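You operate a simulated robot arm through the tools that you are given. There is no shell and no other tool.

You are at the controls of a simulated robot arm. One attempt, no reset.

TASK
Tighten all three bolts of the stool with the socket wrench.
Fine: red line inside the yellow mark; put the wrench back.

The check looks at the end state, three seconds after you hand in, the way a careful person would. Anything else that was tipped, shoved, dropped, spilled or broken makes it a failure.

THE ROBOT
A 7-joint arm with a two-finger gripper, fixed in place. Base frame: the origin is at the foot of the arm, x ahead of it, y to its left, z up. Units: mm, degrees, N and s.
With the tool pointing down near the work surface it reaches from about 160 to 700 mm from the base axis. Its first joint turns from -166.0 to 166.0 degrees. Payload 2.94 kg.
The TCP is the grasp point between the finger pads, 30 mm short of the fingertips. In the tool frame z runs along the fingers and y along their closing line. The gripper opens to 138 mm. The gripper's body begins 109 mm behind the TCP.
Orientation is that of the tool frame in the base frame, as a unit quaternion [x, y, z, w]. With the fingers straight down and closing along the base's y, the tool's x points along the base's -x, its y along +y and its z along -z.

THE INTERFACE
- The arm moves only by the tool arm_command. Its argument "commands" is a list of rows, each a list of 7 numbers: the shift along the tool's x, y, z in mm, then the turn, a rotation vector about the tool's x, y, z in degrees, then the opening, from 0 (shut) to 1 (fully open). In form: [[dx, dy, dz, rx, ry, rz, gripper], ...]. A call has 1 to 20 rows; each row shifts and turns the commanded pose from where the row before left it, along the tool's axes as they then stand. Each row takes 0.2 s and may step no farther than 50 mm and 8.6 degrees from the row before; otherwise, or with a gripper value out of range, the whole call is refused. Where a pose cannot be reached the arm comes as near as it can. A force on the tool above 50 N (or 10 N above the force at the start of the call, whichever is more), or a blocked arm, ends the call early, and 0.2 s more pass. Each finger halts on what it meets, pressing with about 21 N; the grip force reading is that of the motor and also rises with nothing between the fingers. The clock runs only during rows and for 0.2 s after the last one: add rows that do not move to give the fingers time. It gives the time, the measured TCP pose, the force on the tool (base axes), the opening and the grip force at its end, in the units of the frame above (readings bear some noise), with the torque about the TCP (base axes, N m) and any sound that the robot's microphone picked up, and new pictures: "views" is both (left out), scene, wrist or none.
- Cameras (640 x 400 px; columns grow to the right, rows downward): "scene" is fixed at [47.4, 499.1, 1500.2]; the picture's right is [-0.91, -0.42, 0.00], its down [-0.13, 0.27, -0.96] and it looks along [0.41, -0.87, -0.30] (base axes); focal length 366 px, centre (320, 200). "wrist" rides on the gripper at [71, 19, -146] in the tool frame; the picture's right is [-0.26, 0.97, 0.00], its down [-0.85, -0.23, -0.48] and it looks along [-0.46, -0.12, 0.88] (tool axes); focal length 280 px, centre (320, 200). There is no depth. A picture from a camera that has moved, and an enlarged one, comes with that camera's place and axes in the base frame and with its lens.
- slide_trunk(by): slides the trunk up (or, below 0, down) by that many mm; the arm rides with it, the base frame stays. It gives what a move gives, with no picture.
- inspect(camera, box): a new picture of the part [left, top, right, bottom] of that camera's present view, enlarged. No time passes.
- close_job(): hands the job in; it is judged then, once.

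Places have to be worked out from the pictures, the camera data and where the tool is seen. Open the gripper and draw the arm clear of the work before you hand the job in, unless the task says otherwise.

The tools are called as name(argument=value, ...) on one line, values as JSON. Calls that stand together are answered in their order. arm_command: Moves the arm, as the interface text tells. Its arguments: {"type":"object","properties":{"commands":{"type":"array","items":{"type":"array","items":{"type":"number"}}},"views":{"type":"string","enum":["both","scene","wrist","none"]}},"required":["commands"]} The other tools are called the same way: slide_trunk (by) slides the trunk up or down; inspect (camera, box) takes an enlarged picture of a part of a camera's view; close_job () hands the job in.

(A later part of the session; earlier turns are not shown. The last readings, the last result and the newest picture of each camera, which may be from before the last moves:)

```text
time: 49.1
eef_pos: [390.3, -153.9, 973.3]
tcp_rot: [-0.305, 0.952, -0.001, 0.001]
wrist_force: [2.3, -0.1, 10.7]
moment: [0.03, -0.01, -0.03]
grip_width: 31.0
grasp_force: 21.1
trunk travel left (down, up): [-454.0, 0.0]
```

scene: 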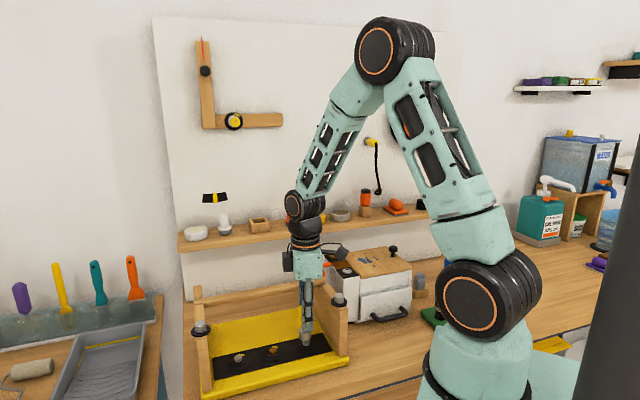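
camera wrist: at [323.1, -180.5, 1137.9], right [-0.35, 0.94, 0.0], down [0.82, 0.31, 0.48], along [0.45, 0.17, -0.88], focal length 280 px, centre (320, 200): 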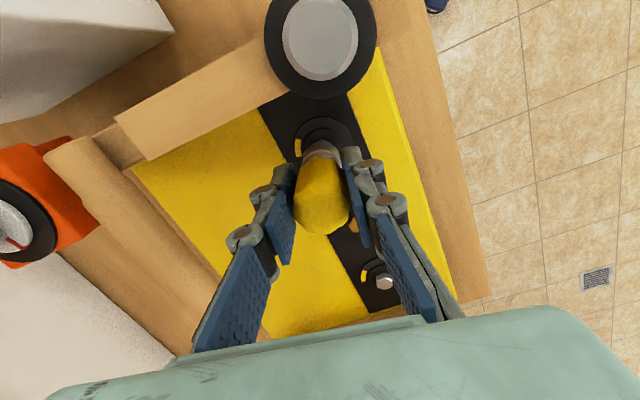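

Seated with 10.7 N. Turning clockwise 56° about the socket axis, then I'll check.

arm_command(commands=[[0, 0.4, 0, 0, 0, 7, 0.1], [0, 0.4, 0, 0, 0, 7, 0.1], [0, 0.4, 0, 0, 0, 7, 0.1], [0, 0.4, 0, 0, 0, 7, 0.1], [0, 0.4, 0, 0, 0, 7, 0.1], [0, 0.4, 0, 0, 0, 7, 0.1], [0, 0.4, 0, 0, 0, 7, 0.1], [0, 0.4, 0, 0, 0, 7, 0.1], [0, 0, 0, 0, 0, 0, 0.1]])

inspect(camera="scene", box=[275, 320, 335, 360])

```text
time: 51.1
eef_pos: [387.8, -150.2, 970.8]
tcp_rot: [0.178, 0.984, 0.0, 0.002]
wrist_force: [8.0, 0.0, 27.7]
moment: [-0.01, -0.4, -0.05]
grip_width: 31.0
grasp_force: 21.4
trunk travel left (down, up): [-454.0, 0.0]
camera wrist: at [328.4, -107.7, 1116.5], right [0.58, 0.81, 0.0], down [0.71, -0.51, 0.48], along [0.39, -0.28, -0.88], focal length 280 px, centre (320, 200)
```

scene: 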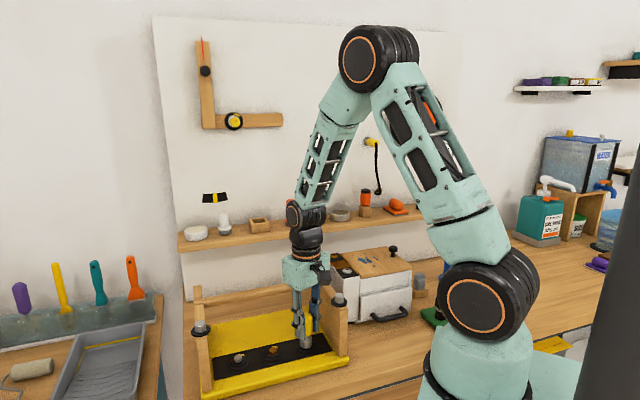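
wrist: 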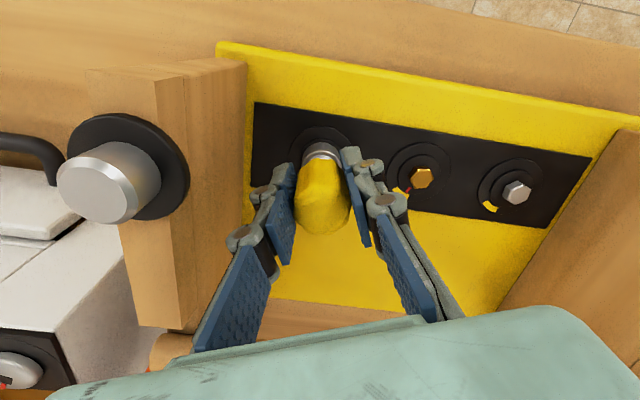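

```text
10.00 times, centred on (305, 340) of scene
camera zoom: at [47.4, 499.1, 1500.2], right [-0.91, -0.42, 0.0], down [-0.13, 0.27, -0.96], along [0.41, -0.87, -0.3], focal length 3665 px, centre (470, -1200)
```

zoom: 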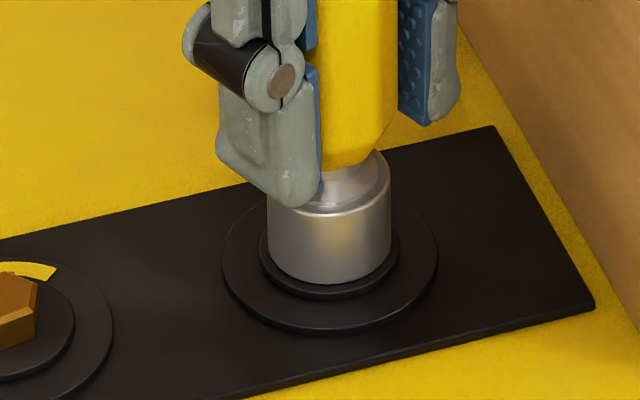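

Turning well; force rose to 28 N vertical and 8 N sideways, so I ease up 0.7 mm and nudge +x while turning the remaining 49°.

arm_command(commands=[[-0.5, 0.5, -0.7, 0, 0, 7, 0.1], [0, 0.4, 0, 0, 0, 7, 0.1], [0, 0.4, 0, 0, 0, 7, 0.1], [0, 0.4, 0, 0, 0, 7, 0.1], [0, 0.4, 0, 0, 0, 7, 0.1], [0, 0.4, 0, 0, 0, 7, 0.1], [0, 0.4, 0, 0, 0, 7, 0.1], [0, 0, 0, 0, 0, 0, 0.1]], views="none")

inspect(camera="scene", box=[275, 320, 335, 360])

```text
time: 52.9
eef_pos: [390.5, -147.9, 972.1]
tcp_rot: [0.57, 0.821, -0.001, 0.0]
wrist_force: [9.2, 4.6, 2.2]
moment: [0.12, -0.25, -0.01]
grip_width: 31.0
grasp_force: 21.2
trunk travel left (down, up): [-454.0, 0.0]
```

```text
10.00 times, centred on (305, 340) of scene
camera zoom: at [47.4, 499.1, 1500.2], right [-0.91, -0.42, 0.0], down [-0.13, 0.27, -0.96], along [0.41, -0.87, -0.3], focal length 3665 px, centre (470, -1200)
```

zoom: 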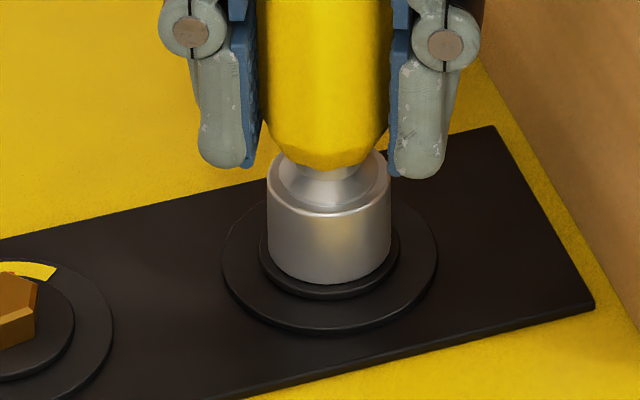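

Total 105°. Lifting straight off and then swinging back for a look.

arm_command(commands=[[0, 0, -3, 0, 0, 0, 0.1], [0, 0, -3, 0, 0, 0, 0.1], [0, 0, -4, 0, 0, 0, 0.1], [0, 0, -15, 0, 0, 0, 0.1], [0, 0, -35, 0, 0, 0, 0.1], [0, 0, -35, 0, 0, 0, 0.1], [0, 0, -35, 0, 0, 0, 0.1], [0, 0, -35, 0, 0, 0, 0.1], [-14.9, 36.1, 0, 0, 0, 0, 0.1], [-14.9, 36.1, 0, 0, 0, 0, 0.1], [-14.9, 36.1, 0, 0, 0, 0, 0.1], [0, 0, 0, 0, 0, 0, 0.1]], views="none")

arm_command(commands=[[0, 0, 0, 0, 0, -8, 0.1], [0, 0, 0, 0, 0, -8, 0.1], [0, 0, 0, 0, 0, -8, 0.1], [0, 0, 0, 0, 0, -8, 0.1], [0, 0, 0, 0, 0, -8, 0.1], [0, 0, 0, 0, 0, -8, 0.1], [0, 0, 0, 0, 0, -8, 0.1], [0, 0, 0, 0, 0, -8, 0.1], [0, 0, 0, 0, 0, -8, 0.1], [0, 0, 0, 0, 0, -8, 0.1], [0, 0, 0, 0, 0, -8, 0.1], [0, 0, 0, 0, 0, -8, 0.1], [0, 0, 0, 0, 0, -8, 0.1], [0, 0, 0, 0, 0, -1, 0.1], [0, 0, 0, 0, 0, 0, 0.1]], views="wrist")

inspect(camera="wrist", box=[320, 0, 430, 60])

```text
time: 55.5
eef_pos: [507.3, -152.9, 1131.3]
tcp_rot: [0.57, 0.822, 0.001, 0.001]
wrist_force: [0.0, -0.3, -0.9]
moment: [0.01, 0.01, 0.01]
grip_width: 31.0
grasp_force: 21.1
trunk travel left (down, up): [-454.0, 0.0]
```

```text
time: 58.7
eef_pos: [508.1, -152.6, 1136.4]
tcp_rot: [-0.305, 0.952, 0.0, 0.0]
wrist_force: [-1.1, 0.3, -1.1]
moment: [-0.01, 0.0, -0.02]
grip_width: 31.3
grasp_force: 20.7
trunk travel left (down, up): [-454.0, 0.0]
camera wrist: at [439.2, -179.4, 1281.7], right [-0.35, 0.94, 0.0], down [0.82, 0.31, 0.48], along [0.45, 0.17, -0.88], focal length 280 px, centre (320, 200)
```

wrist: 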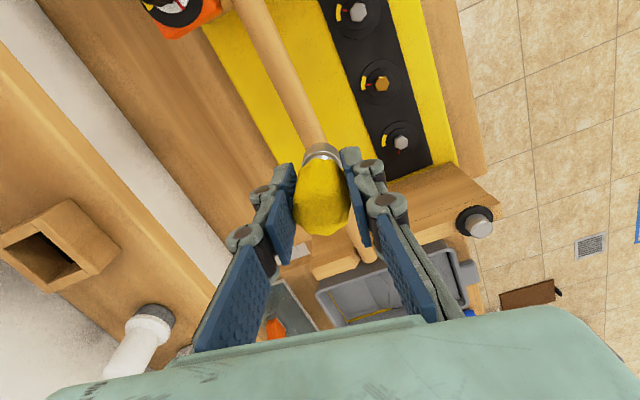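

```text
5.82 times, centred on (375, 30) of wrist
camera zoom: at [439.2, -179.4, 1281.7], right [-0.35, 0.94, 0.0], down [0.82, 0.31, 0.48], along [0.45, 0.17, -0.88], focal length 1631 px, centre (0, 1189)
```

zoom: 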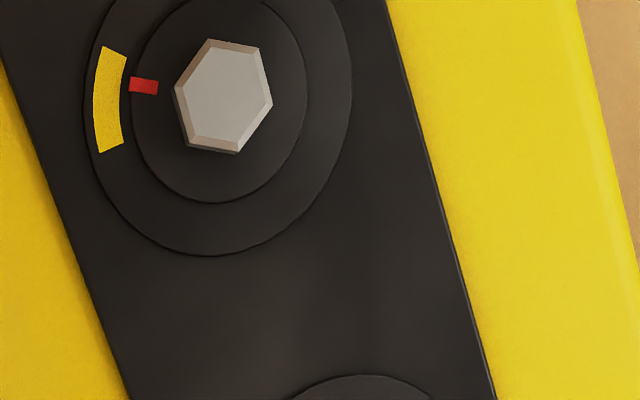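

Bolt 1 is in the yellow too. Now bolt 3, target TCP about (501.3,-41) at this yaw; hover 20 mm above first.

arm_command(commands=[[-19.8, 31.6, 0, 0, 0, 0, 0.1], [-19.8, 31.6, 0, 0, 0, 0, 0.1], [-19.8, 31.6, 0, 0, 0, 0, 0.1], [0, 0, 35, 0, 0, 0, 0.1], [0, 0, 35, 0, 0, 0, 0.1], [0, 0, 35, 0, 0, 0, 0.1], [0, 0, 30, 0, 0, 0, 0.1], [0, 0, 8, 0, 0, 0, 0.1], [0, 0, 0, 0, 0, 0, 0.1], [0, 0, 0, 0, 0, 0, 0.1]])

inspect(camera="scene", box=[215, 330, 275, 370])

inspect(camera="wrist", box=[280, 110, 360, 170])

```text
time: 60.9
eef_pos: [502.9, -39.9, 994.0]
tcp_rot: [-0.305, 0.952, 0.001, 0.001]
wrist_force: [-0.4, 0.2, -1.5]
moment: [0.0, 0.01, 0.02]
grip_width: 31.0
grasp_force: 20.9
trunk travel left (down, up): [-454.0, 0.0]
camera wrist: at [435.0, -65.5, 1138.8], right [-0.35, 0.94, 0.0], down [0.82, 0.31, 0.48], along [0.45, 0.17, -0.88], focal length 280 px, centre (320, 200)
```

scene: 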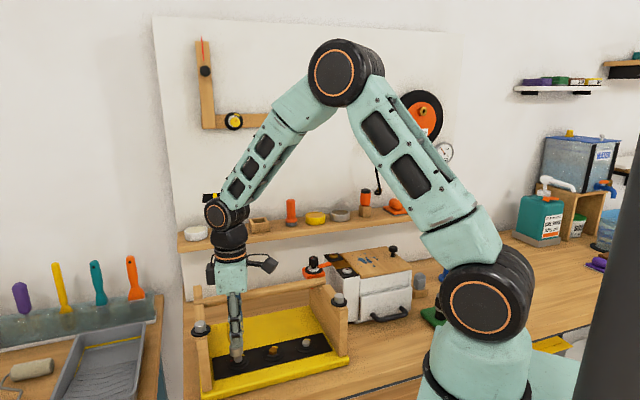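
wrist: 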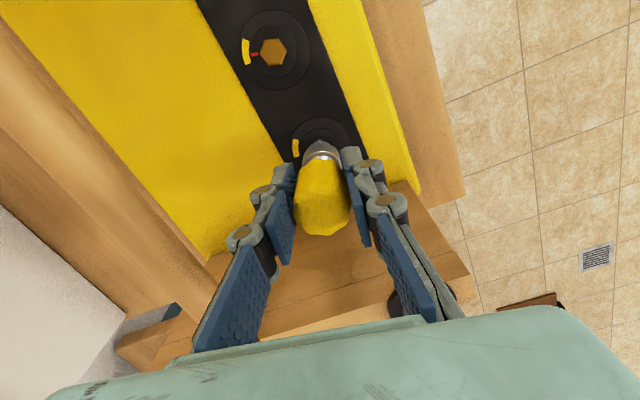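

```text
10.00 times, centred on (245, 350) of scene
camera zoom: at [47.4, 499.1, 1500.2], right [-0.91, -0.42, 0.0], down [-0.13, 0.27, -0.96], along [0.41, -0.87, -0.3], focal length 3665 px, centre (1070, -1300)
```

zoom: 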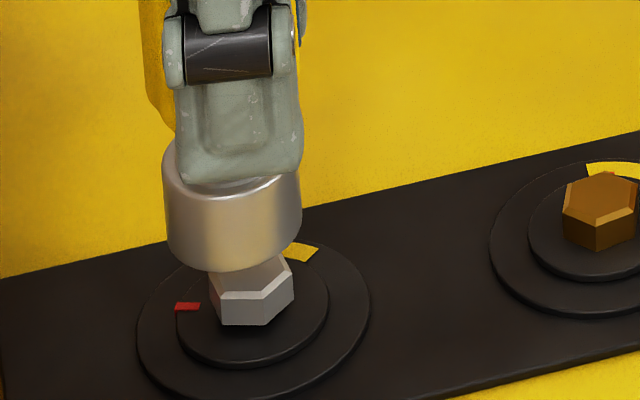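

```text
6.67 times, centred on (320, 140) of wrist
camera zoom: at [435.0, -65.5, 1138.8], right [-0.35, 0.94, 0.0], down [0.82, 0.31, 0.48], along [0.45, 0.17, -0.88], focal length 1869 px, centre (320, 600)
```

zoom: 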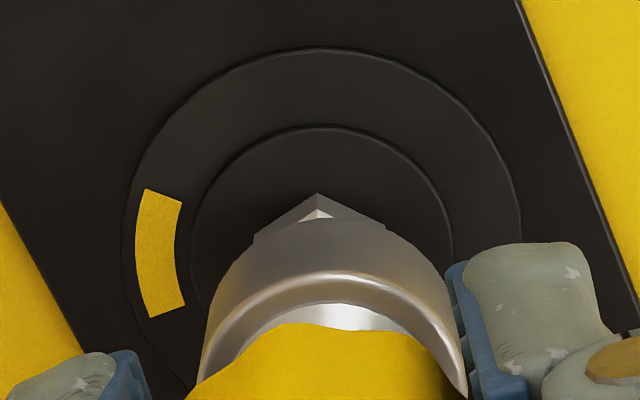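

The bolt lies ~2.7 mm toward the base (tool +x) from the socket axis by both cameras. I'll correct and lower 8 mm, then check.

arm_command(commands=[[2.7, -0.1, 0, 0, 0, 0, 0.1], [0, 0, 4, 0, 0, 0, 0.1], [0, 0, 4, 0, 0, 0, 0.1], [0, 0, 0, 0, 0, 0, 0.1], [0, 0, 0, 0, 0, 0, 0.1]], views="none")

inspect(camera="scene", box=[215, 330, 275, 370])

inspect(camera="wrist", box=[280, 110, 360, 170])

```text
time: 62.1
eef_pos: [500.3, -42.8, 984.5]
tcp_rot: [-0.304, 0.953, 0.0, 0.001]
wrist_force: [1.2, 0.7, -0.3]
moment: [-0.01, 0.01, 0.01]
grip_width: 30.9
grasp_force: 21.3
trunk travel left (down, up): [-454.0, 0.0]
```

```text
10.00 times, centred on (245, 350) of scene
camera zoom: at [47.4, 499.1, 1500.2], right [-0.91, -0.42, 0.0], down [-0.13, 0.27, -0.96], along [0.41, -0.87, -0.3], focal length 3665 px, centre (1070, -1300)
```

zoom: 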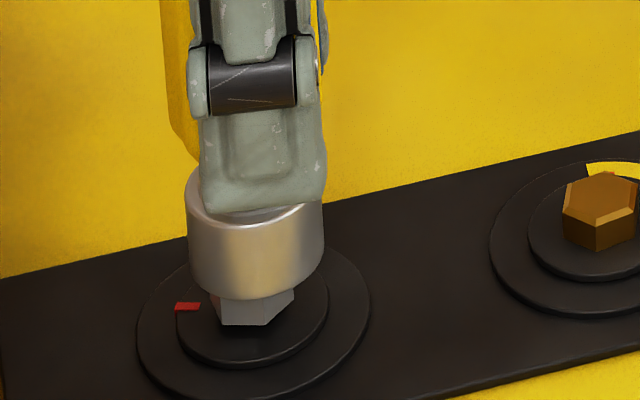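

```text
6.67 times, centred on (320, 140) of wrist
camera zoom: at [431.6, -68.3, 1130.5], right [-0.35, 0.94, 0.0], down [0.82, 0.31, 0.48], along [0.45, 0.17, -0.88], focal length 1869 px, centre (320, 600)
```

zoom: 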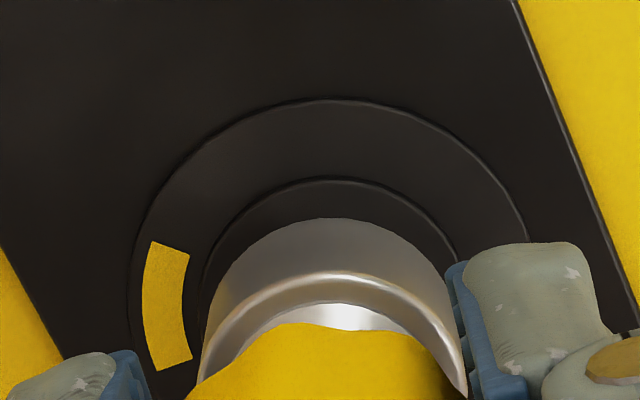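

Now about 1.3 mm too far toward the base; shift back and lower further.

arm_command(commands=[[-1.3, 0, 0, 0, 0, 0, 0.1], [0, 0, 2, 0, 0, 0, 0.1], [0, 0, 2, 0, 0, 0, 0.1], [0, 0, 0, 0, 0, 0, 0.1], [0, 0, 0, 0, 0, 0, 0.1]], views="none")

inspect(camera="scene", box=[215, 330, 275, 370])

inspect(camera="wrist", box=[280, 110, 360, 170])

```text
time: 63.3
eef_pos: [499.9, -42.8, 982.0]
tcp_rot: [-0.305, 0.952, 0.001, 0.0]
wrist_force: [-0.4, 0.5, -2.0]
moment: [0.01, 0.01, 0.02]
grip_width: 31.2
grasp_force: 21.0
trunk travel left (down, up): [-454.0, 0.0]
```

```text
10.00 times, centred on (245, 350) of scene
camera zoom: at [47.4, 499.1, 1500.2], right [-0.91, -0.42, 0.0], down [-0.13, 0.27, -0.96], along [0.41, -0.87, -0.3], focal length 3665 px, centre (1070, -1300)
```

zoom: 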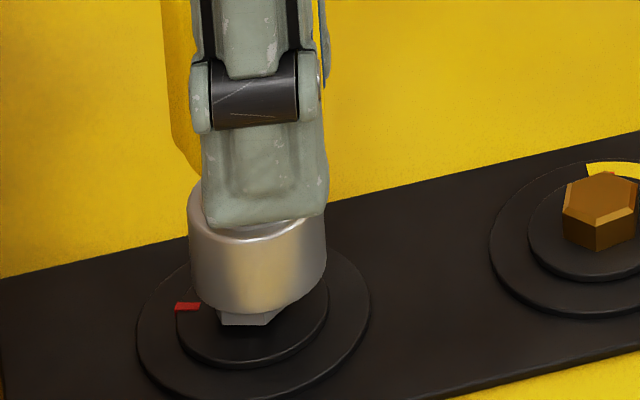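

```text
6.67 times, centred on (320, 140) of wrist
camera zoom: at [430.9, -67.9, 1127.3], right [-0.35, 0.94, 0.0], down [0.82, 0.31, 0.48], along [0.45, 0.17, -0.88], focal length 1869 px, centre (320, 600)
```

zoom: 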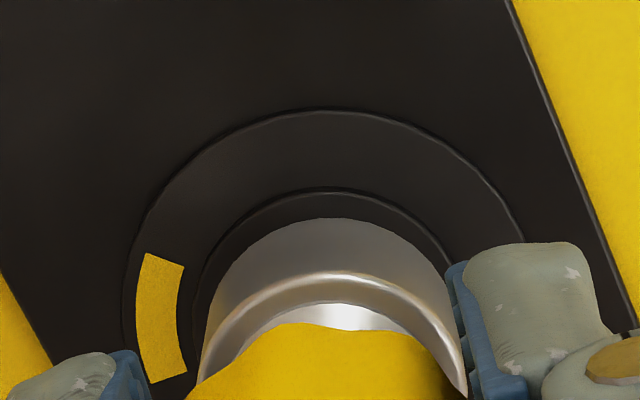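

The arm's small moves lag somewhat; still ~1.8 mm too far inward. I'll shift by (-1.8,-0.6) in the tool frame without lowering and recheck.

arm_command(commands=[[-1.8, -0.6, 0, 0, 0, 0, 0.1], [0, 0, 0, 0, 0, 0, 0.1], [0, 0, 0, 0, 0, 0, 0.1], [0, 0, 0, 0, 0, 0, 0.1]], views="none")

inspect(camera="scene", box=[215, 330, 275, 370])

inspect(camera="wrist", box=[280, 110, 360, 170])

```text
time: 64.3
eef_pos: [501.0, -41.8, 981.9]
tcp_rot: [-0.305, 0.952, 0.0, 0.001]
wrist_force: [-0.1, -0.2, -1.0]
moment: [0.02, 0.01, -0.02]
grip_width: 31.2
grasp_force: 21.2
trunk travel left (down, up): [-454.0, 0.0]
```

```text
10.00 times, centred on (245, 350) of scene
camera zoom: at [47.4, 499.1, 1500.2], right [-0.91, -0.42, 0.0], down [-0.13, 0.27, -0.96], along [0.41, -0.87, -0.3], focal length 3665 px, centre (1070, -1300)
```

zoom: 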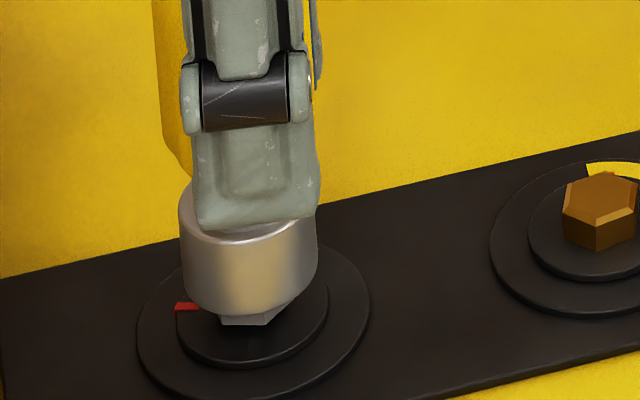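

```text
6.67 times, centred on (320, 140) of wrist
camera zoom: at [432.4, -66.7, 1127.3], right [-0.35, 0.94, 0.0], down [0.82, 0.31, 0.48], along [0.45, 0.17, -0.88], focal length 1869 px, centre (320, 600)
```

zoom: 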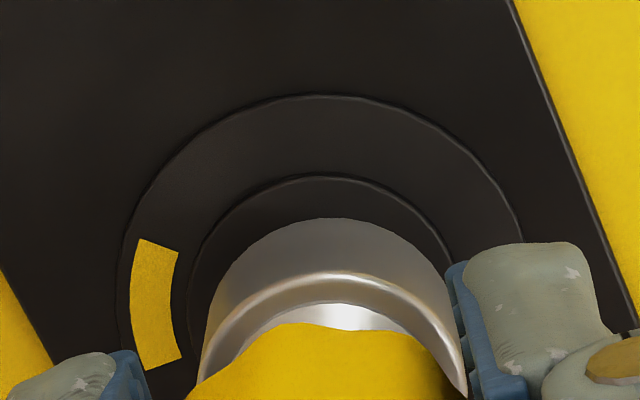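

Close now; small shift (+0.4,-0.9) and lower 5 mm in 1 mm steps.

arm_command(commands=[[0.4, -0.9, 0, 0, 0, 0, 0.1], [0, 0, 1, 0, 0, 0, 0.1], [0, 0, 1, 0, 0, 0, 0.1], [0, 0, 1, 0, 0, 0, 0.1], [0, 0, 1, 0, 0, 0, 0.1], [0, 0, 1, 0, 0, 0, 0.1], [0, 0, 0, 0, 0, 0, 0.1]], views="none")

inspect(camera="scene", box=[215, 330, 275, 370])

inspect(camera="wrist", box=[280, 110, 360, 170])

```text
time: 65.9
eef_pos: [502.4, -42.9, 976.0]
tcp_rot: [-0.305, 0.952, 0.0, 0.001]
wrist_force: [0.1, 0.1, -0.5]
moment: [0.0, -0.02, -0.01]
grip_width: 30.9
grasp_force: 21.1
trunk travel left (down, up): [-454.0, 0.0]
```

```text
10.00 times, centred on (245, 350) of scene
camera zoom: at [47.4, 499.1, 1500.2], right [-0.91, -0.42, 0.0], down [-0.13, 0.27, -0.96], along [0.41, -0.87, -0.3], focal length 3665 px, centre (1070, -1300)
```

zoom: 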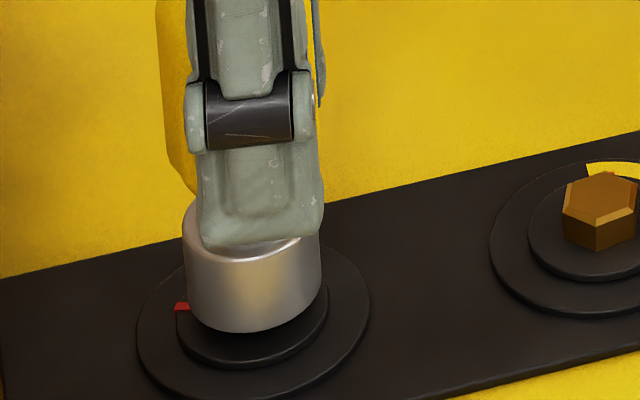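

```text
6.67 times, centred on (320, 140) of wrist
camera zoom: at [433.1, -68.4, 1121.2], right [-0.35, 0.94, 0.0], down [0.82, 0.31, 0.48], along [0.45, 0.17, -0.88], focal length 1869 px, centre (320, 600)
```

zoom: 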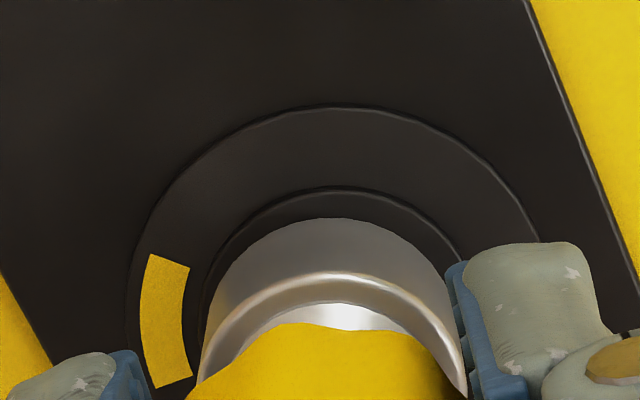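

Well aligned, no contact yet. Lowering 3 mm more.

arm_command(commands=[[0, 0, 1, 0, 0, 0, 0.1], [0, 0, 1, 0, 0, 0, 0.1], [0, 0, 1, 0, 0, 0, 0.1], [0, 0, 0, 0, 0, 0, 0.1]], views="none")

inspect(camera="scene", box=[215, 330, 275, 370])

```text
time: 66.9
eef_pos: [502.7, -42.1, 973.9]
tcp_rot: [-0.304, 0.953, 0.0, 0.001]
wrist_force: [0.0, 0.6, -1.2]
moment: [0.03, 0.0, -0.01]
grip_width: 30.7
grasp_force: 21.0
trunk travel left (down, up): [-454.0, 0.0]
```

```text
10.00 times, centred on (245, 350) of scene
camera zoom: at [47.4, 499.1, 1500.2], right [-0.91, -0.42, 0.0], down [-0.13, 0.27, -0.96], along [0.41, -0.87, -0.3], focal length 3665 px, centre (1070, -1300)
```

zoom: 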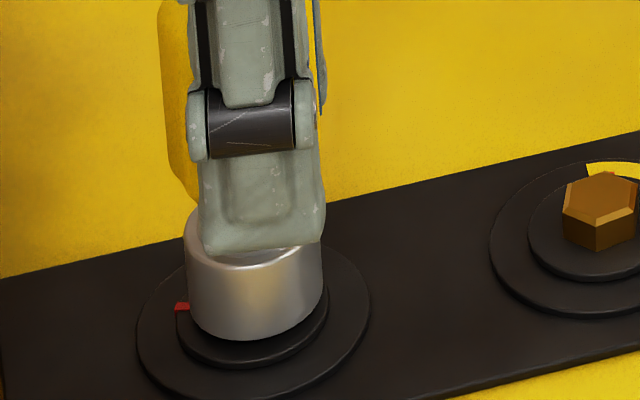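

arm_command(commands=[[0, 0, 1, 0, 0, 0, 0.1], [0, 0, 1, 0, 0, 0, 0.1], [0, 0, 0, 0, 0, 0, 0.1]], views="none")

inspect(camera="scene", box=[215, 330, 275, 370])

```text
time: 67.7
eef_pos: [502.0, -41.3, 971.7]
tcp_rot: [-0.306, 0.952, 0.0, 0.001]
wrist_force: [1.2, 5.1, 1.8]
moment: [0.21, -0.07, 0.02]
grip_width: 31.3
grasp_force: 20.9
trunk travel left (down, up): [-454.0, 0.0]
```

```text
10.00 times, centred on (245, 350) of scene
camera zoom: at [47.4, 499.1, 1500.2], right [-0.91, -0.42, 0.0], down [-0.13, 0.27, -0.96], along [0.41, -0.87, -0.3], focal length 3665 px, centre (1070, -1300)
```

zoom: 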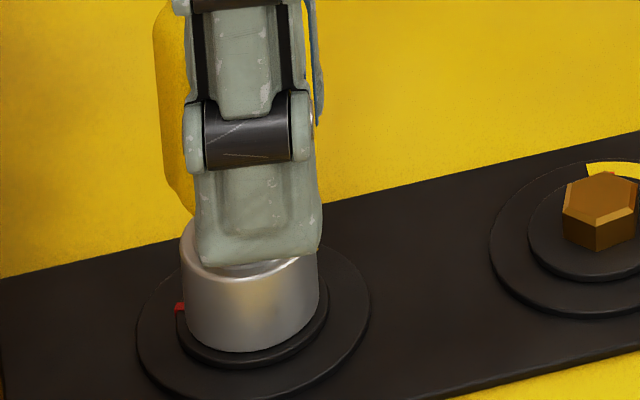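

The socket is on (side contact, little axial force). I'll press 1 mm more with a small +y nudge and start turning 56° clockwise.

arm_command(commands=[[0, 0.5, 1, 0, 0, 0, 0.1], [0, 0.4, 0, 0, 0, 7, 0.1], [0, 0.4, 0, 0, 0, 7, 0.1], [0, 0.4, 0, 0, 0, 7, 0.1], [0, 0.4, 0, 0, 0, 7, 0.1], [0, 0.4, 0, 0, 0, 7, 0.1], [0, 0.4, 0, 0, 0, 7, 0.1], [0, 0.4, 0, 0, 0, 7, 0.1], [0, 0.4, 0, 0, 0, 7, 0.1], [0, 0, 0, 0, 0, 0, 0.1]])

inspect(camera="scene", box=[215, 330, 275, 370])

```text
time: 69.9
eef_pos: [501.3, -37.3, 971.9]
tcp_rot: [0.179, 0.984, 0.0, 0.001]
wrist_force: [5.4, 11.8, 15.3]
moment: [0.38, -0.26, 0.02]
grip_width: 30.9
grasp_force: 20.8
trunk travel left (down, up): [-454.0, 0.0]
camera wrist: at [441.4, 5.4, 1116.7], right [0.58, 0.81, 0.0], down [0.71, -0.51, 0.48], along [0.39, -0.28, -0.88], focal length 280 px, centre (320, 200)
```

scene: 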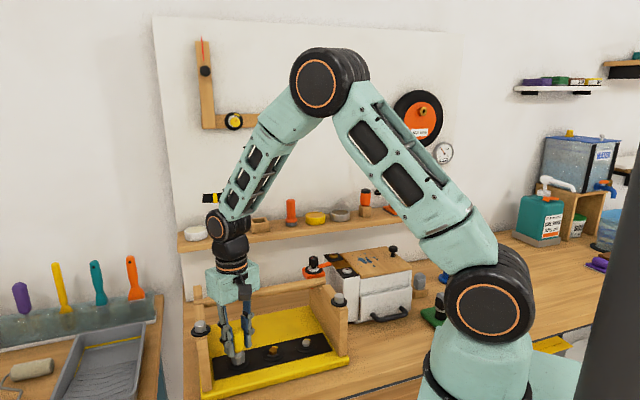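
wrist: 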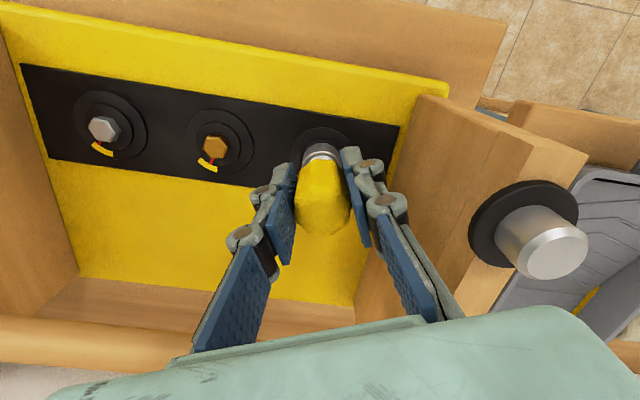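

```text
10.00 times, centred on (245, 350) of scene
camera zoom: at [47.4, 499.1, 1500.2], right [-0.91, -0.42, 0.0], down [-0.13, 0.27, -0.96], along [0.41, -0.87, -0.3], focal length 3665 px, centre (1070, -1300)
```

zoom: 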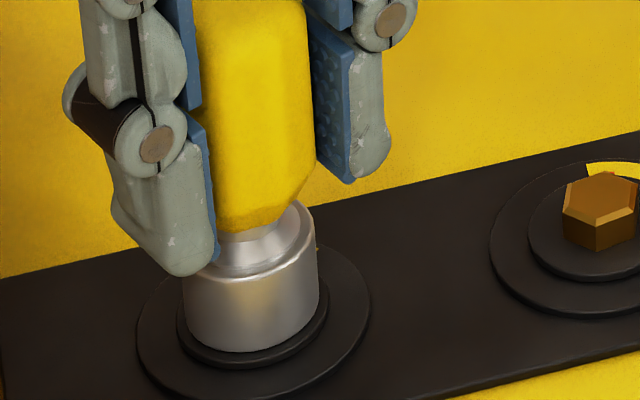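

Turning fine. I'll nudge +y by 1 mm to relieve the side force and turn the remaining 46°.

arm_command(commands=[[0, 1.3, 0, 0, 0, 7, 0.1], [0, 0.5, 0, 0, 0, 7, 0.1], [0, 0.4, 0, 0, 0, 7, 0.1], [0, 0.4, 0, 0, 0, 7, 0.1], [0, 0.4, 0, 0, 0, 7, 0.1], [0, 0.4, 0, 0, 0, 7, 0.1], [0, 0.2, 0, 0, 0, 4, 0.1], [0, 0, 0, 0, 0, 0, 0.1]], views="none")

inspect(camera="scene", box=[195, 310, 275, 370])

```text
time: 71.7
eef_pos: [503.7, -35.8, 970.8]
tcp_rot: [0.548, 0.836, 0.001, 0.002]
wrist_force: [8.0, 14.4, 17.4]
moment: [0.37, -0.33, -0.03]
grip_width: 31.1
grasp_force: 20.9
trunk travel left (down, up): [-454.0, 0.0]
```

```text
6.67 times, centred on (235, 340) of scene
camera zoom: at [47.4, 499.1, 1500.2], right [-0.91, -0.42, 0.0], down [-0.13, 0.27, -0.96], along [0.41, -0.87, -0.3], focal length 2444 px, centre (887, -733)
```

zoom: 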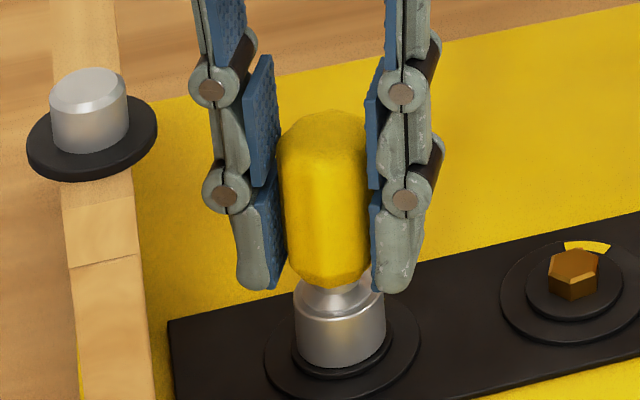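

Total ~102°. I'll relieve the side load slightly, then lift straight off and return to the viewing spot.

arm_command(commands=[[0.7, 0.8, 0, 0, 0, 0, 0.1], [0, 0, -2, 0, 0, 0, 0.1], [0, 0, -3, 0, 0, 0, 0.1], [0, 0, -4, 0, 0, 0, 0.1], [0, 0, -15, 0, 0, 0, 0.1], [0, 0, -35, 0, 0, 0, 0.1], [0, 0, -35, 0, 0, 0, 0.1], [0, 0, -35, 0, 0, 0, 0.1], [0, 0, -35, 0, 0, 0, 0.1], [0, 0, 0, 0, 0, 0, 0.1]])

inspect(camera="scene", box=[205, 320, 325, 380])

inspect(camera="scene", box=[195, 230, 275, 330])

```text
time: 73.9
eef_pos: [502.6, -35.9, 1133.6]
tcp_rot: [0.548, 0.837, 0.0, 0.0]
wrist_force: [-0.6, -0.1, -1.4]
moment: [0.02, 0.01, 0.01]
grip_width: 30.9
grasp_force: 21.5
trunk travel left (down, up): [-454.0, 0.0]
camera wrist: at [492.6, 36.4, 1278.3], right [0.99, 0.15, 0.0], down [0.13, -0.87, 0.48], along [0.07, -0.47, -0.88], focal length 280 px, centre (320, 200)
```

scene: 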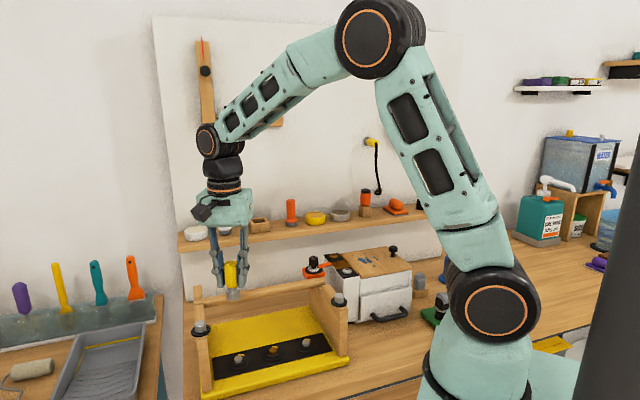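
wrist: 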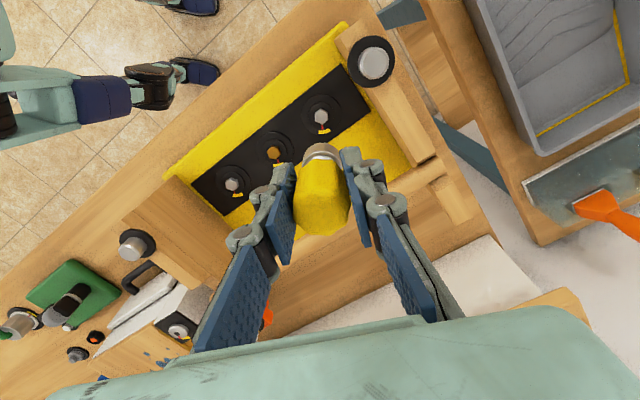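

```text
5.33 times, centred on (265, 350) of scene
camera zoom: at [47.4, 499.1, 1500.2], right [-0.91, -0.42, 0.0], down [-0.13, 0.27, -0.96], along [0.41, -0.87, -0.3], focal length 1955 px, centre (613, -600)
```

zoom: 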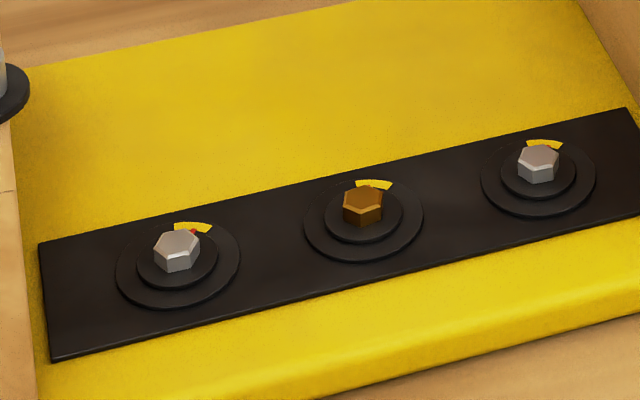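

```text
4.00 times, centred on (235, 280) of scene
camera zoom: at [47.4, 499.1, 1500.2], right [-0.91, -0.42, 0.0], down [-0.13, 0.27, -0.96], along [0.41, -0.87, -0.3], focal length 1466 px, centre (660, -120)
```

zoom: 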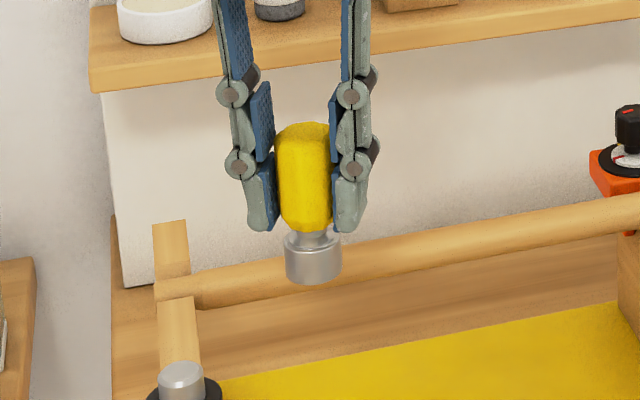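

inspect(camera="wrist", box=[290, 90, 350, 140])

inspect(camera="wrist", box=[205, 130, 305, 210])

inspect(camera="wrist", box=[270, 130, 370, 240])

```text
8.00 times, centred on (320, 115) of wrist
camera zoom: at [492.6, 36.4, 1278.3], right [0.99, 0.15, 0.0], down [0.13, -0.87, 0.48], along [0.07, -0.47, -0.88], focal length 2243 px, centre (320, 880)
```

zoom: 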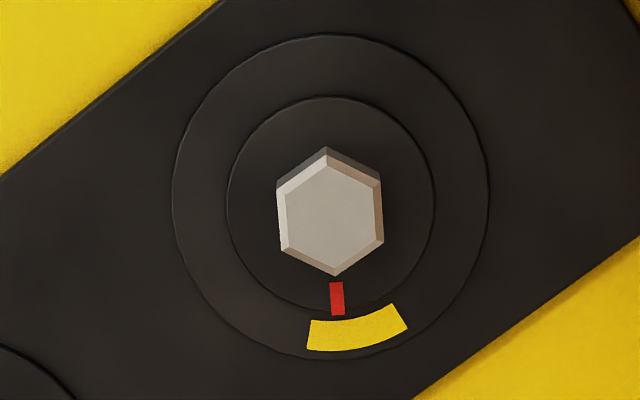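

```text
5.00 times, centred on (255, 170) of wrist
camera zoom: at [492.6, 36.4, 1278.3], right [0.99, 0.15, 0.0], down [0.13, -0.87, 0.48], along [0.07, -0.47, -0.88], focal length 1402 px, centre (645, 350)
```

zoom: 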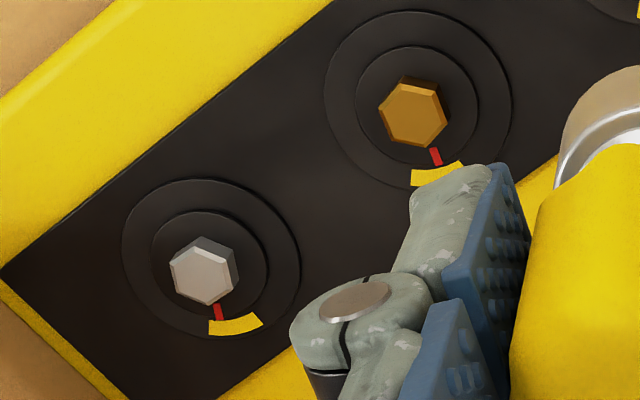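

```text
3.64 times, centred on (320, 185) of wrist
camera zoom: at [492.6, 36.4, 1278.3], right [0.99, 0.15, 0.0], down [0.13, -0.87, 0.48], along [0.07, -0.47, -0.88], focal length 1020 px, centre (320, 254)
```

zoom: 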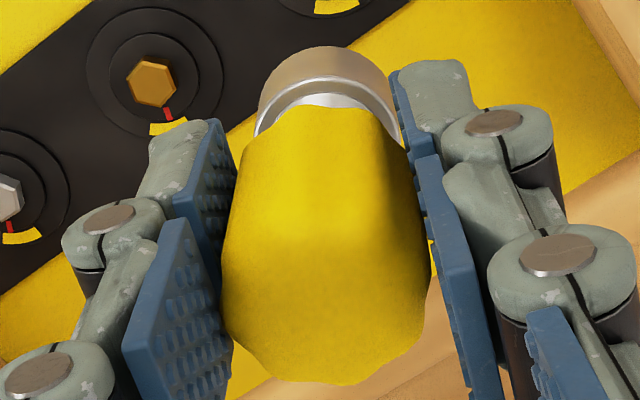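

All three red lines are inside their yellow arcs. Now I return the wrench: turn to yaw −45°, raise, and approach the shelf in front of its box.

arm_command(commands=[[0, 0, -27, 0, 0, -7.2, 0.1], [0, 0, -27, 0, 0, -7.2, 0.1], [0, 0, -27, 0, 0, -7.1, 0.1], [-36.5, -21.8, 0, 0, 0, 0, 0.1], [-36.5, -21.8, 0, 0, 0, 0, 0.1], [-36.5, -21.8, 0, 0, 0, 0, 0.1], [-36.5, -21.8, 0, 0, 0, 0, 0.1], [-36.5, -21.8, 0, 0, 0, 0, 0.1], [0, 0, 0, 0, 0, 0, 0.1], [0, 0, 0, 0, 0, 0, 0.1]])

inspect(camera="scene", box=[205, 170, 315, 250])

```text
time: 76.1
eef_pos: [556.0, -242.8, 1217.1]
tcp_rot: [0.382, 0.924, 0.001, 0.001]
wrist_force: [0.5, 0.1, -0.3]
moment: [-0.01, -0.02, 0.03]
grip_width: 31.0
grasp_force: 21.4
trunk travel left (down, up): [-454.0, 0.0]
camera wrist: at [519.8, -178.6, 1362.7], right [0.87, 0.5, 0.0], down [0.44, -0.76, 0.48], along [0.24, -0.41, -0.88], focal length 280 px, centre (320, 200)
```

scene: 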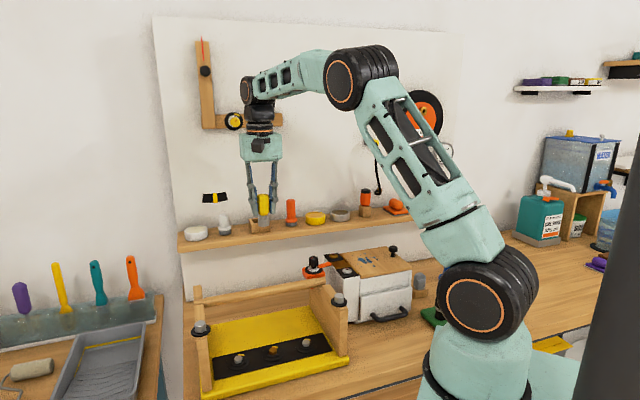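
wrist: 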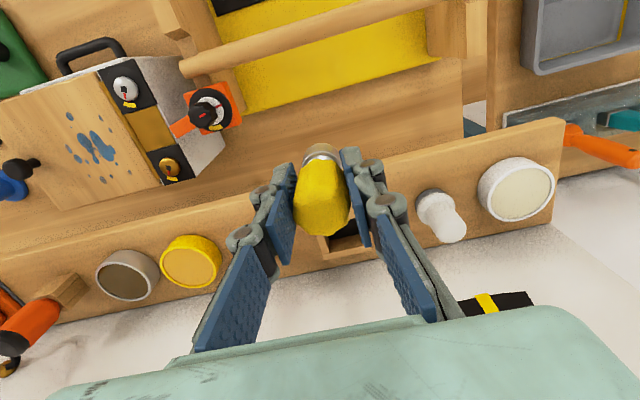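

```text
5.00 times, centred on (260, 210) of scene
camera zoom: at [47.4, 499.1, 1500.2], right [-0.91, -0.42, 0.0], down [-0.13, 0.27, -0.96], along [0.41, -0.87, -0.3], focal length 1833 px, centre (620, 150)
```

zoom: 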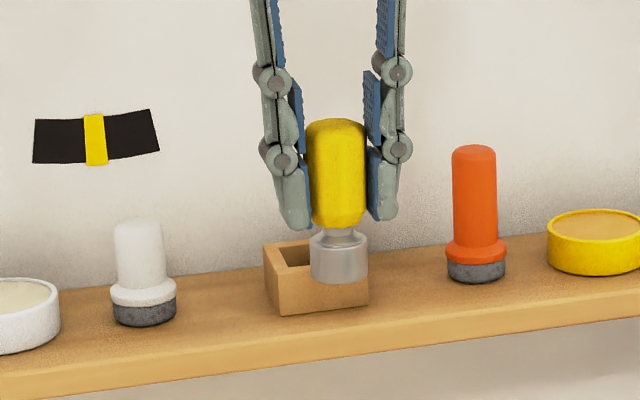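

I'll advance 88 mm outward at this height (socket ~16 mm above the box rim) and check alignment with the opening.

arm_command(commands=[[-22, 0, 0, 0, 0, 0, 0.1], [-22, 0, 0, 0, 0, 0, 0.1], [-22, 0, 0, 0, 0, 0, 0.1], [-22, 0, 0, 0, 0, 0, 0.1], [0, 0, 0, 0, 0, 0, 0.1], [0, 0, 0, 0, 0, 0, 0.1]], views="none")

inspect(camera="scene", box=[225, 195, 295, 240])

inspect(camera="wrist", box=[260, 90, 380, 200])

```text
time: 77.5
eef_pos: [618.0, -305.9, 1218.3]
tcp_rot: [0.383, 0.924, 0.001, 0.0]
wrist_force: [-0.8, 0.6, -0.1]
moment: [0.02, 0.02, 0.03]
grip_width: 30.8
grasp_force: 21.4
trunk travel left (down, up): [-454.0, 0.0]
```

```text
8.89 times, centred on (260, 218) of scene
camera zoom: at [47.4, 499.1, 1500.2], right [-0.91, -0.42, 0.0], down [-0.13, 0.27, -0.96], along [0.41, -0.87, -0.3], focal length 3258 px, centre (853, 44)
```

zoom: 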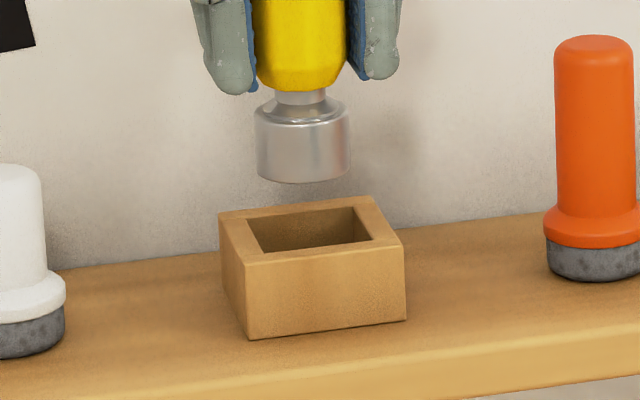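

```text
3.64 times, centred on (320, 145) of wrist
camera zoom: at [581.7, -243.1, 1362.8], right [0.87, 0.5, 0.0], down [0.44, -0.76, 0.48], along [0.24, -0.41, -0.88], focal length 1020 px, centre (320, 400)
```

zoom: 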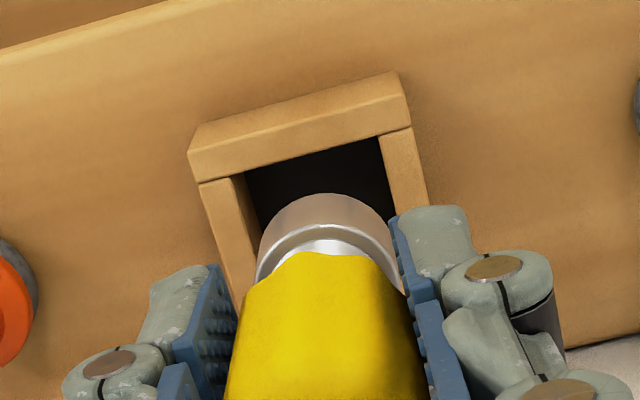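

The socket looks within about 1 mm of the opening's centre. I'll shift +0.5 mm in tool y and lower 11 mm, then check again right above the rim.

arm_command(commands=[[0, 0.5, 3, 0, 0, 0, 0.1], [0, 0, 4, 0, 0, 0, 0.1], [0, 0, 4, 0, 0, 0, 0.1], [0, 0, 0, 0, 0, 0, 0.1], [0, 0, 0, 0, 0, 0, 0.1]], views="none")

inspect(camera="scene", box=[235, 200, 285, 240])

inspect(camera="wrist", box=[280, 110, 360, 170])

```text
time: 78.7
eef_pos: [618.0, -304.3, 1205.6]
tcp_rot: [0.382, 0.924, 0.001, 0.0]
wrist_force: [-0.2, 0.0, -1.8]
moment: [0.01, 0.0, -0.01]
grip_width: 31.1
grasp_force: 21.1
trunk travel left (down, up): [-454.0, 0.0]
```

```text
10.00 times, centred on (260, 220) of scene
camera zoom: at [47.4, 499.1, 1500.2], right [-0.91, -0.42, 0.0], down [-0.13, 0.27, -0.96], along [0.41, -0.87, -0.3], focal length 3665 px, centre (920, 0)
```

zoom: 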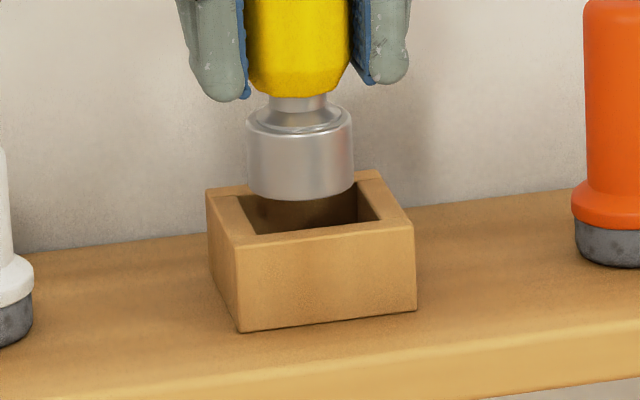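

```text
6.67 times, centred on (320, 140) of wrist
camera zoom: at [581.2, -241.4, 1350.3], right [0.87, 0.5, 0.0], down [0.44, -0.76, 0.48], along [0.24, -0.41, -0.88], focal length 1869 px, centre (320, 600)
```

zoom: 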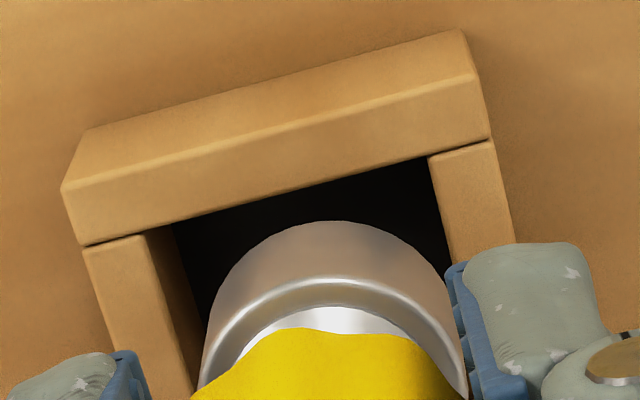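

Wrist and scene views now agree that the socket is ~1.7 mm too far in +y. I'll shift back and re-check before lowering.

arm_command(commands=[[0, -1.7, 0, 0, 0, 0, 0.1], [0, 0, 0, 0, 0, 0, 0.1], [0, 0, 0, 0, 0, 0, 0.1]], views="none")

inspect(camera="scene", box=[235, 200, 285, 240])

inspect(camera="wrist", box=[280, 110, 360, 170])

```text
time: 79.5
eef_pos: [616.4, -307.0, 1205.4]
tcp_rot: [0.383, 0.924, 0.001, 0.0]
wrist_force: [-0.3, 0.1, -1.9]
moment: [0.02, 0.0, 0.0]
grip_width: 31.2
grasp_force: 20.9
trunk travel left (down, up): [-454.0, 0.0]
```

```text
10.00 times, centred on (260, 220) of scene
camera zoom: at [47.4, 499.1, 1500.2], right [-0.91, -0.42, 0.0], down [-0.13, 0.27, -0.96], along [0.41, -0.87, -0.3], focal length 3665 px, centre (920, 0)
```

zoom: 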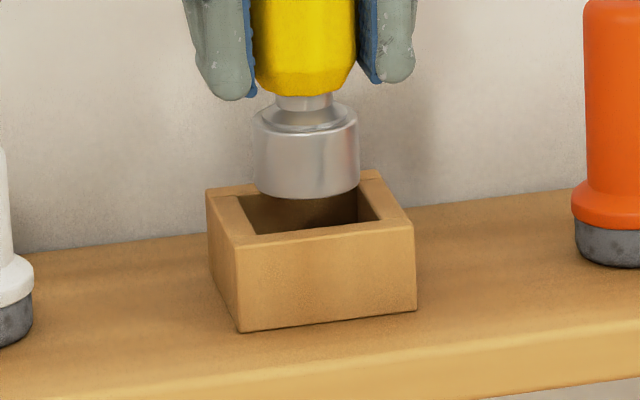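

```text
6.67 times, centred on (320, 140) of wrist
camera zoom: at [580.1, -242.8, 1350.4], right [0.87, 0.5, 0.0], down [0.44, -0.76, 0.48], along [0.24, -0.41, -0.88], focal length 1869 px, centre (320, 600)
```

zoom: 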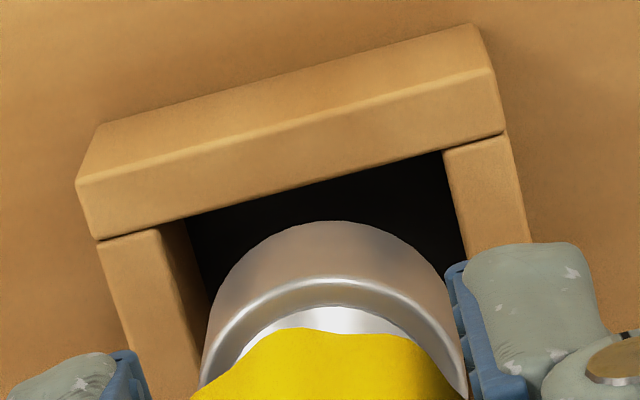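

Aligned in both views. Lowering into the box in steps, watching the force.

arm_command(commands=[[0, 0, 3, 0, 0, 0, 0.1], [0, 0, 3, 0, 0, 0, 0.1], [0, 0, 3, 0, 0, 0, 0.1], [0, 0, 0, 0, 0, 0, 0.1]], views="none")

inspect(camera="scene", box=[235, 200, 285, 240])

inspect(camera="wrist", box=[280, 110, 360, 170])

```text
time: 80.5
eef_pos: [617.0, -304.4, 1195.7]
tcp_rot: [0.382, 0.924, 0.001, 0.001]
wrist_force: [-0.2, 0.6, -0.4]
moment: [-0.01, 0.02, -0.02]
grip_width: 30.9
grasp_force: 21.0
trunk travel left (down, up): [-454.0, 0.0]
```

```text
10.00 times, centred on (260, 220) of scene
camera zoom: at [47.4, 499.1, 1500.2], right [-0.91, -0.42, 0.0], down [-0.13, 0.27, -0.96], along [0.41, -0.87, -0.3], focal length 3665 px, centre (920, 0)
```

zoom: 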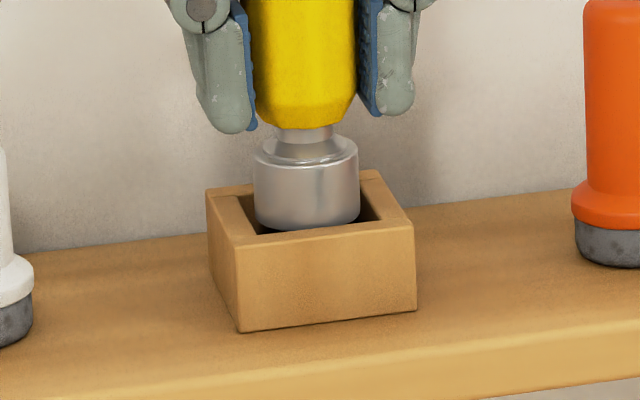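

```text
6.67 times, centred on (320, 140) of wrist
camera zoom: at [580.2, -242.4, 1340.9], right [0.87, 0.5, 0.0], down [0.44, -0.76, 0.48], along [0.24, -0.41, -0.88], focal length 1869 px, centre (320, 600)
```

zoom: 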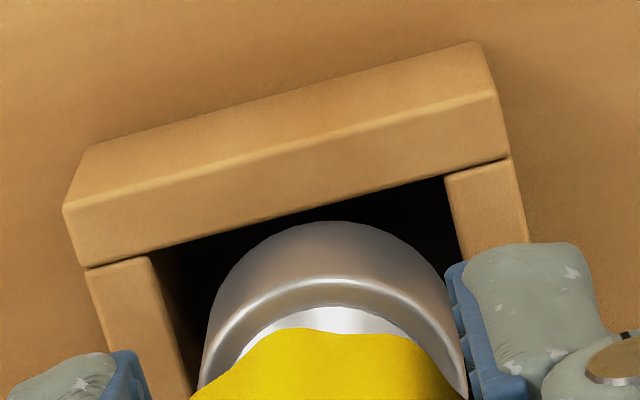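

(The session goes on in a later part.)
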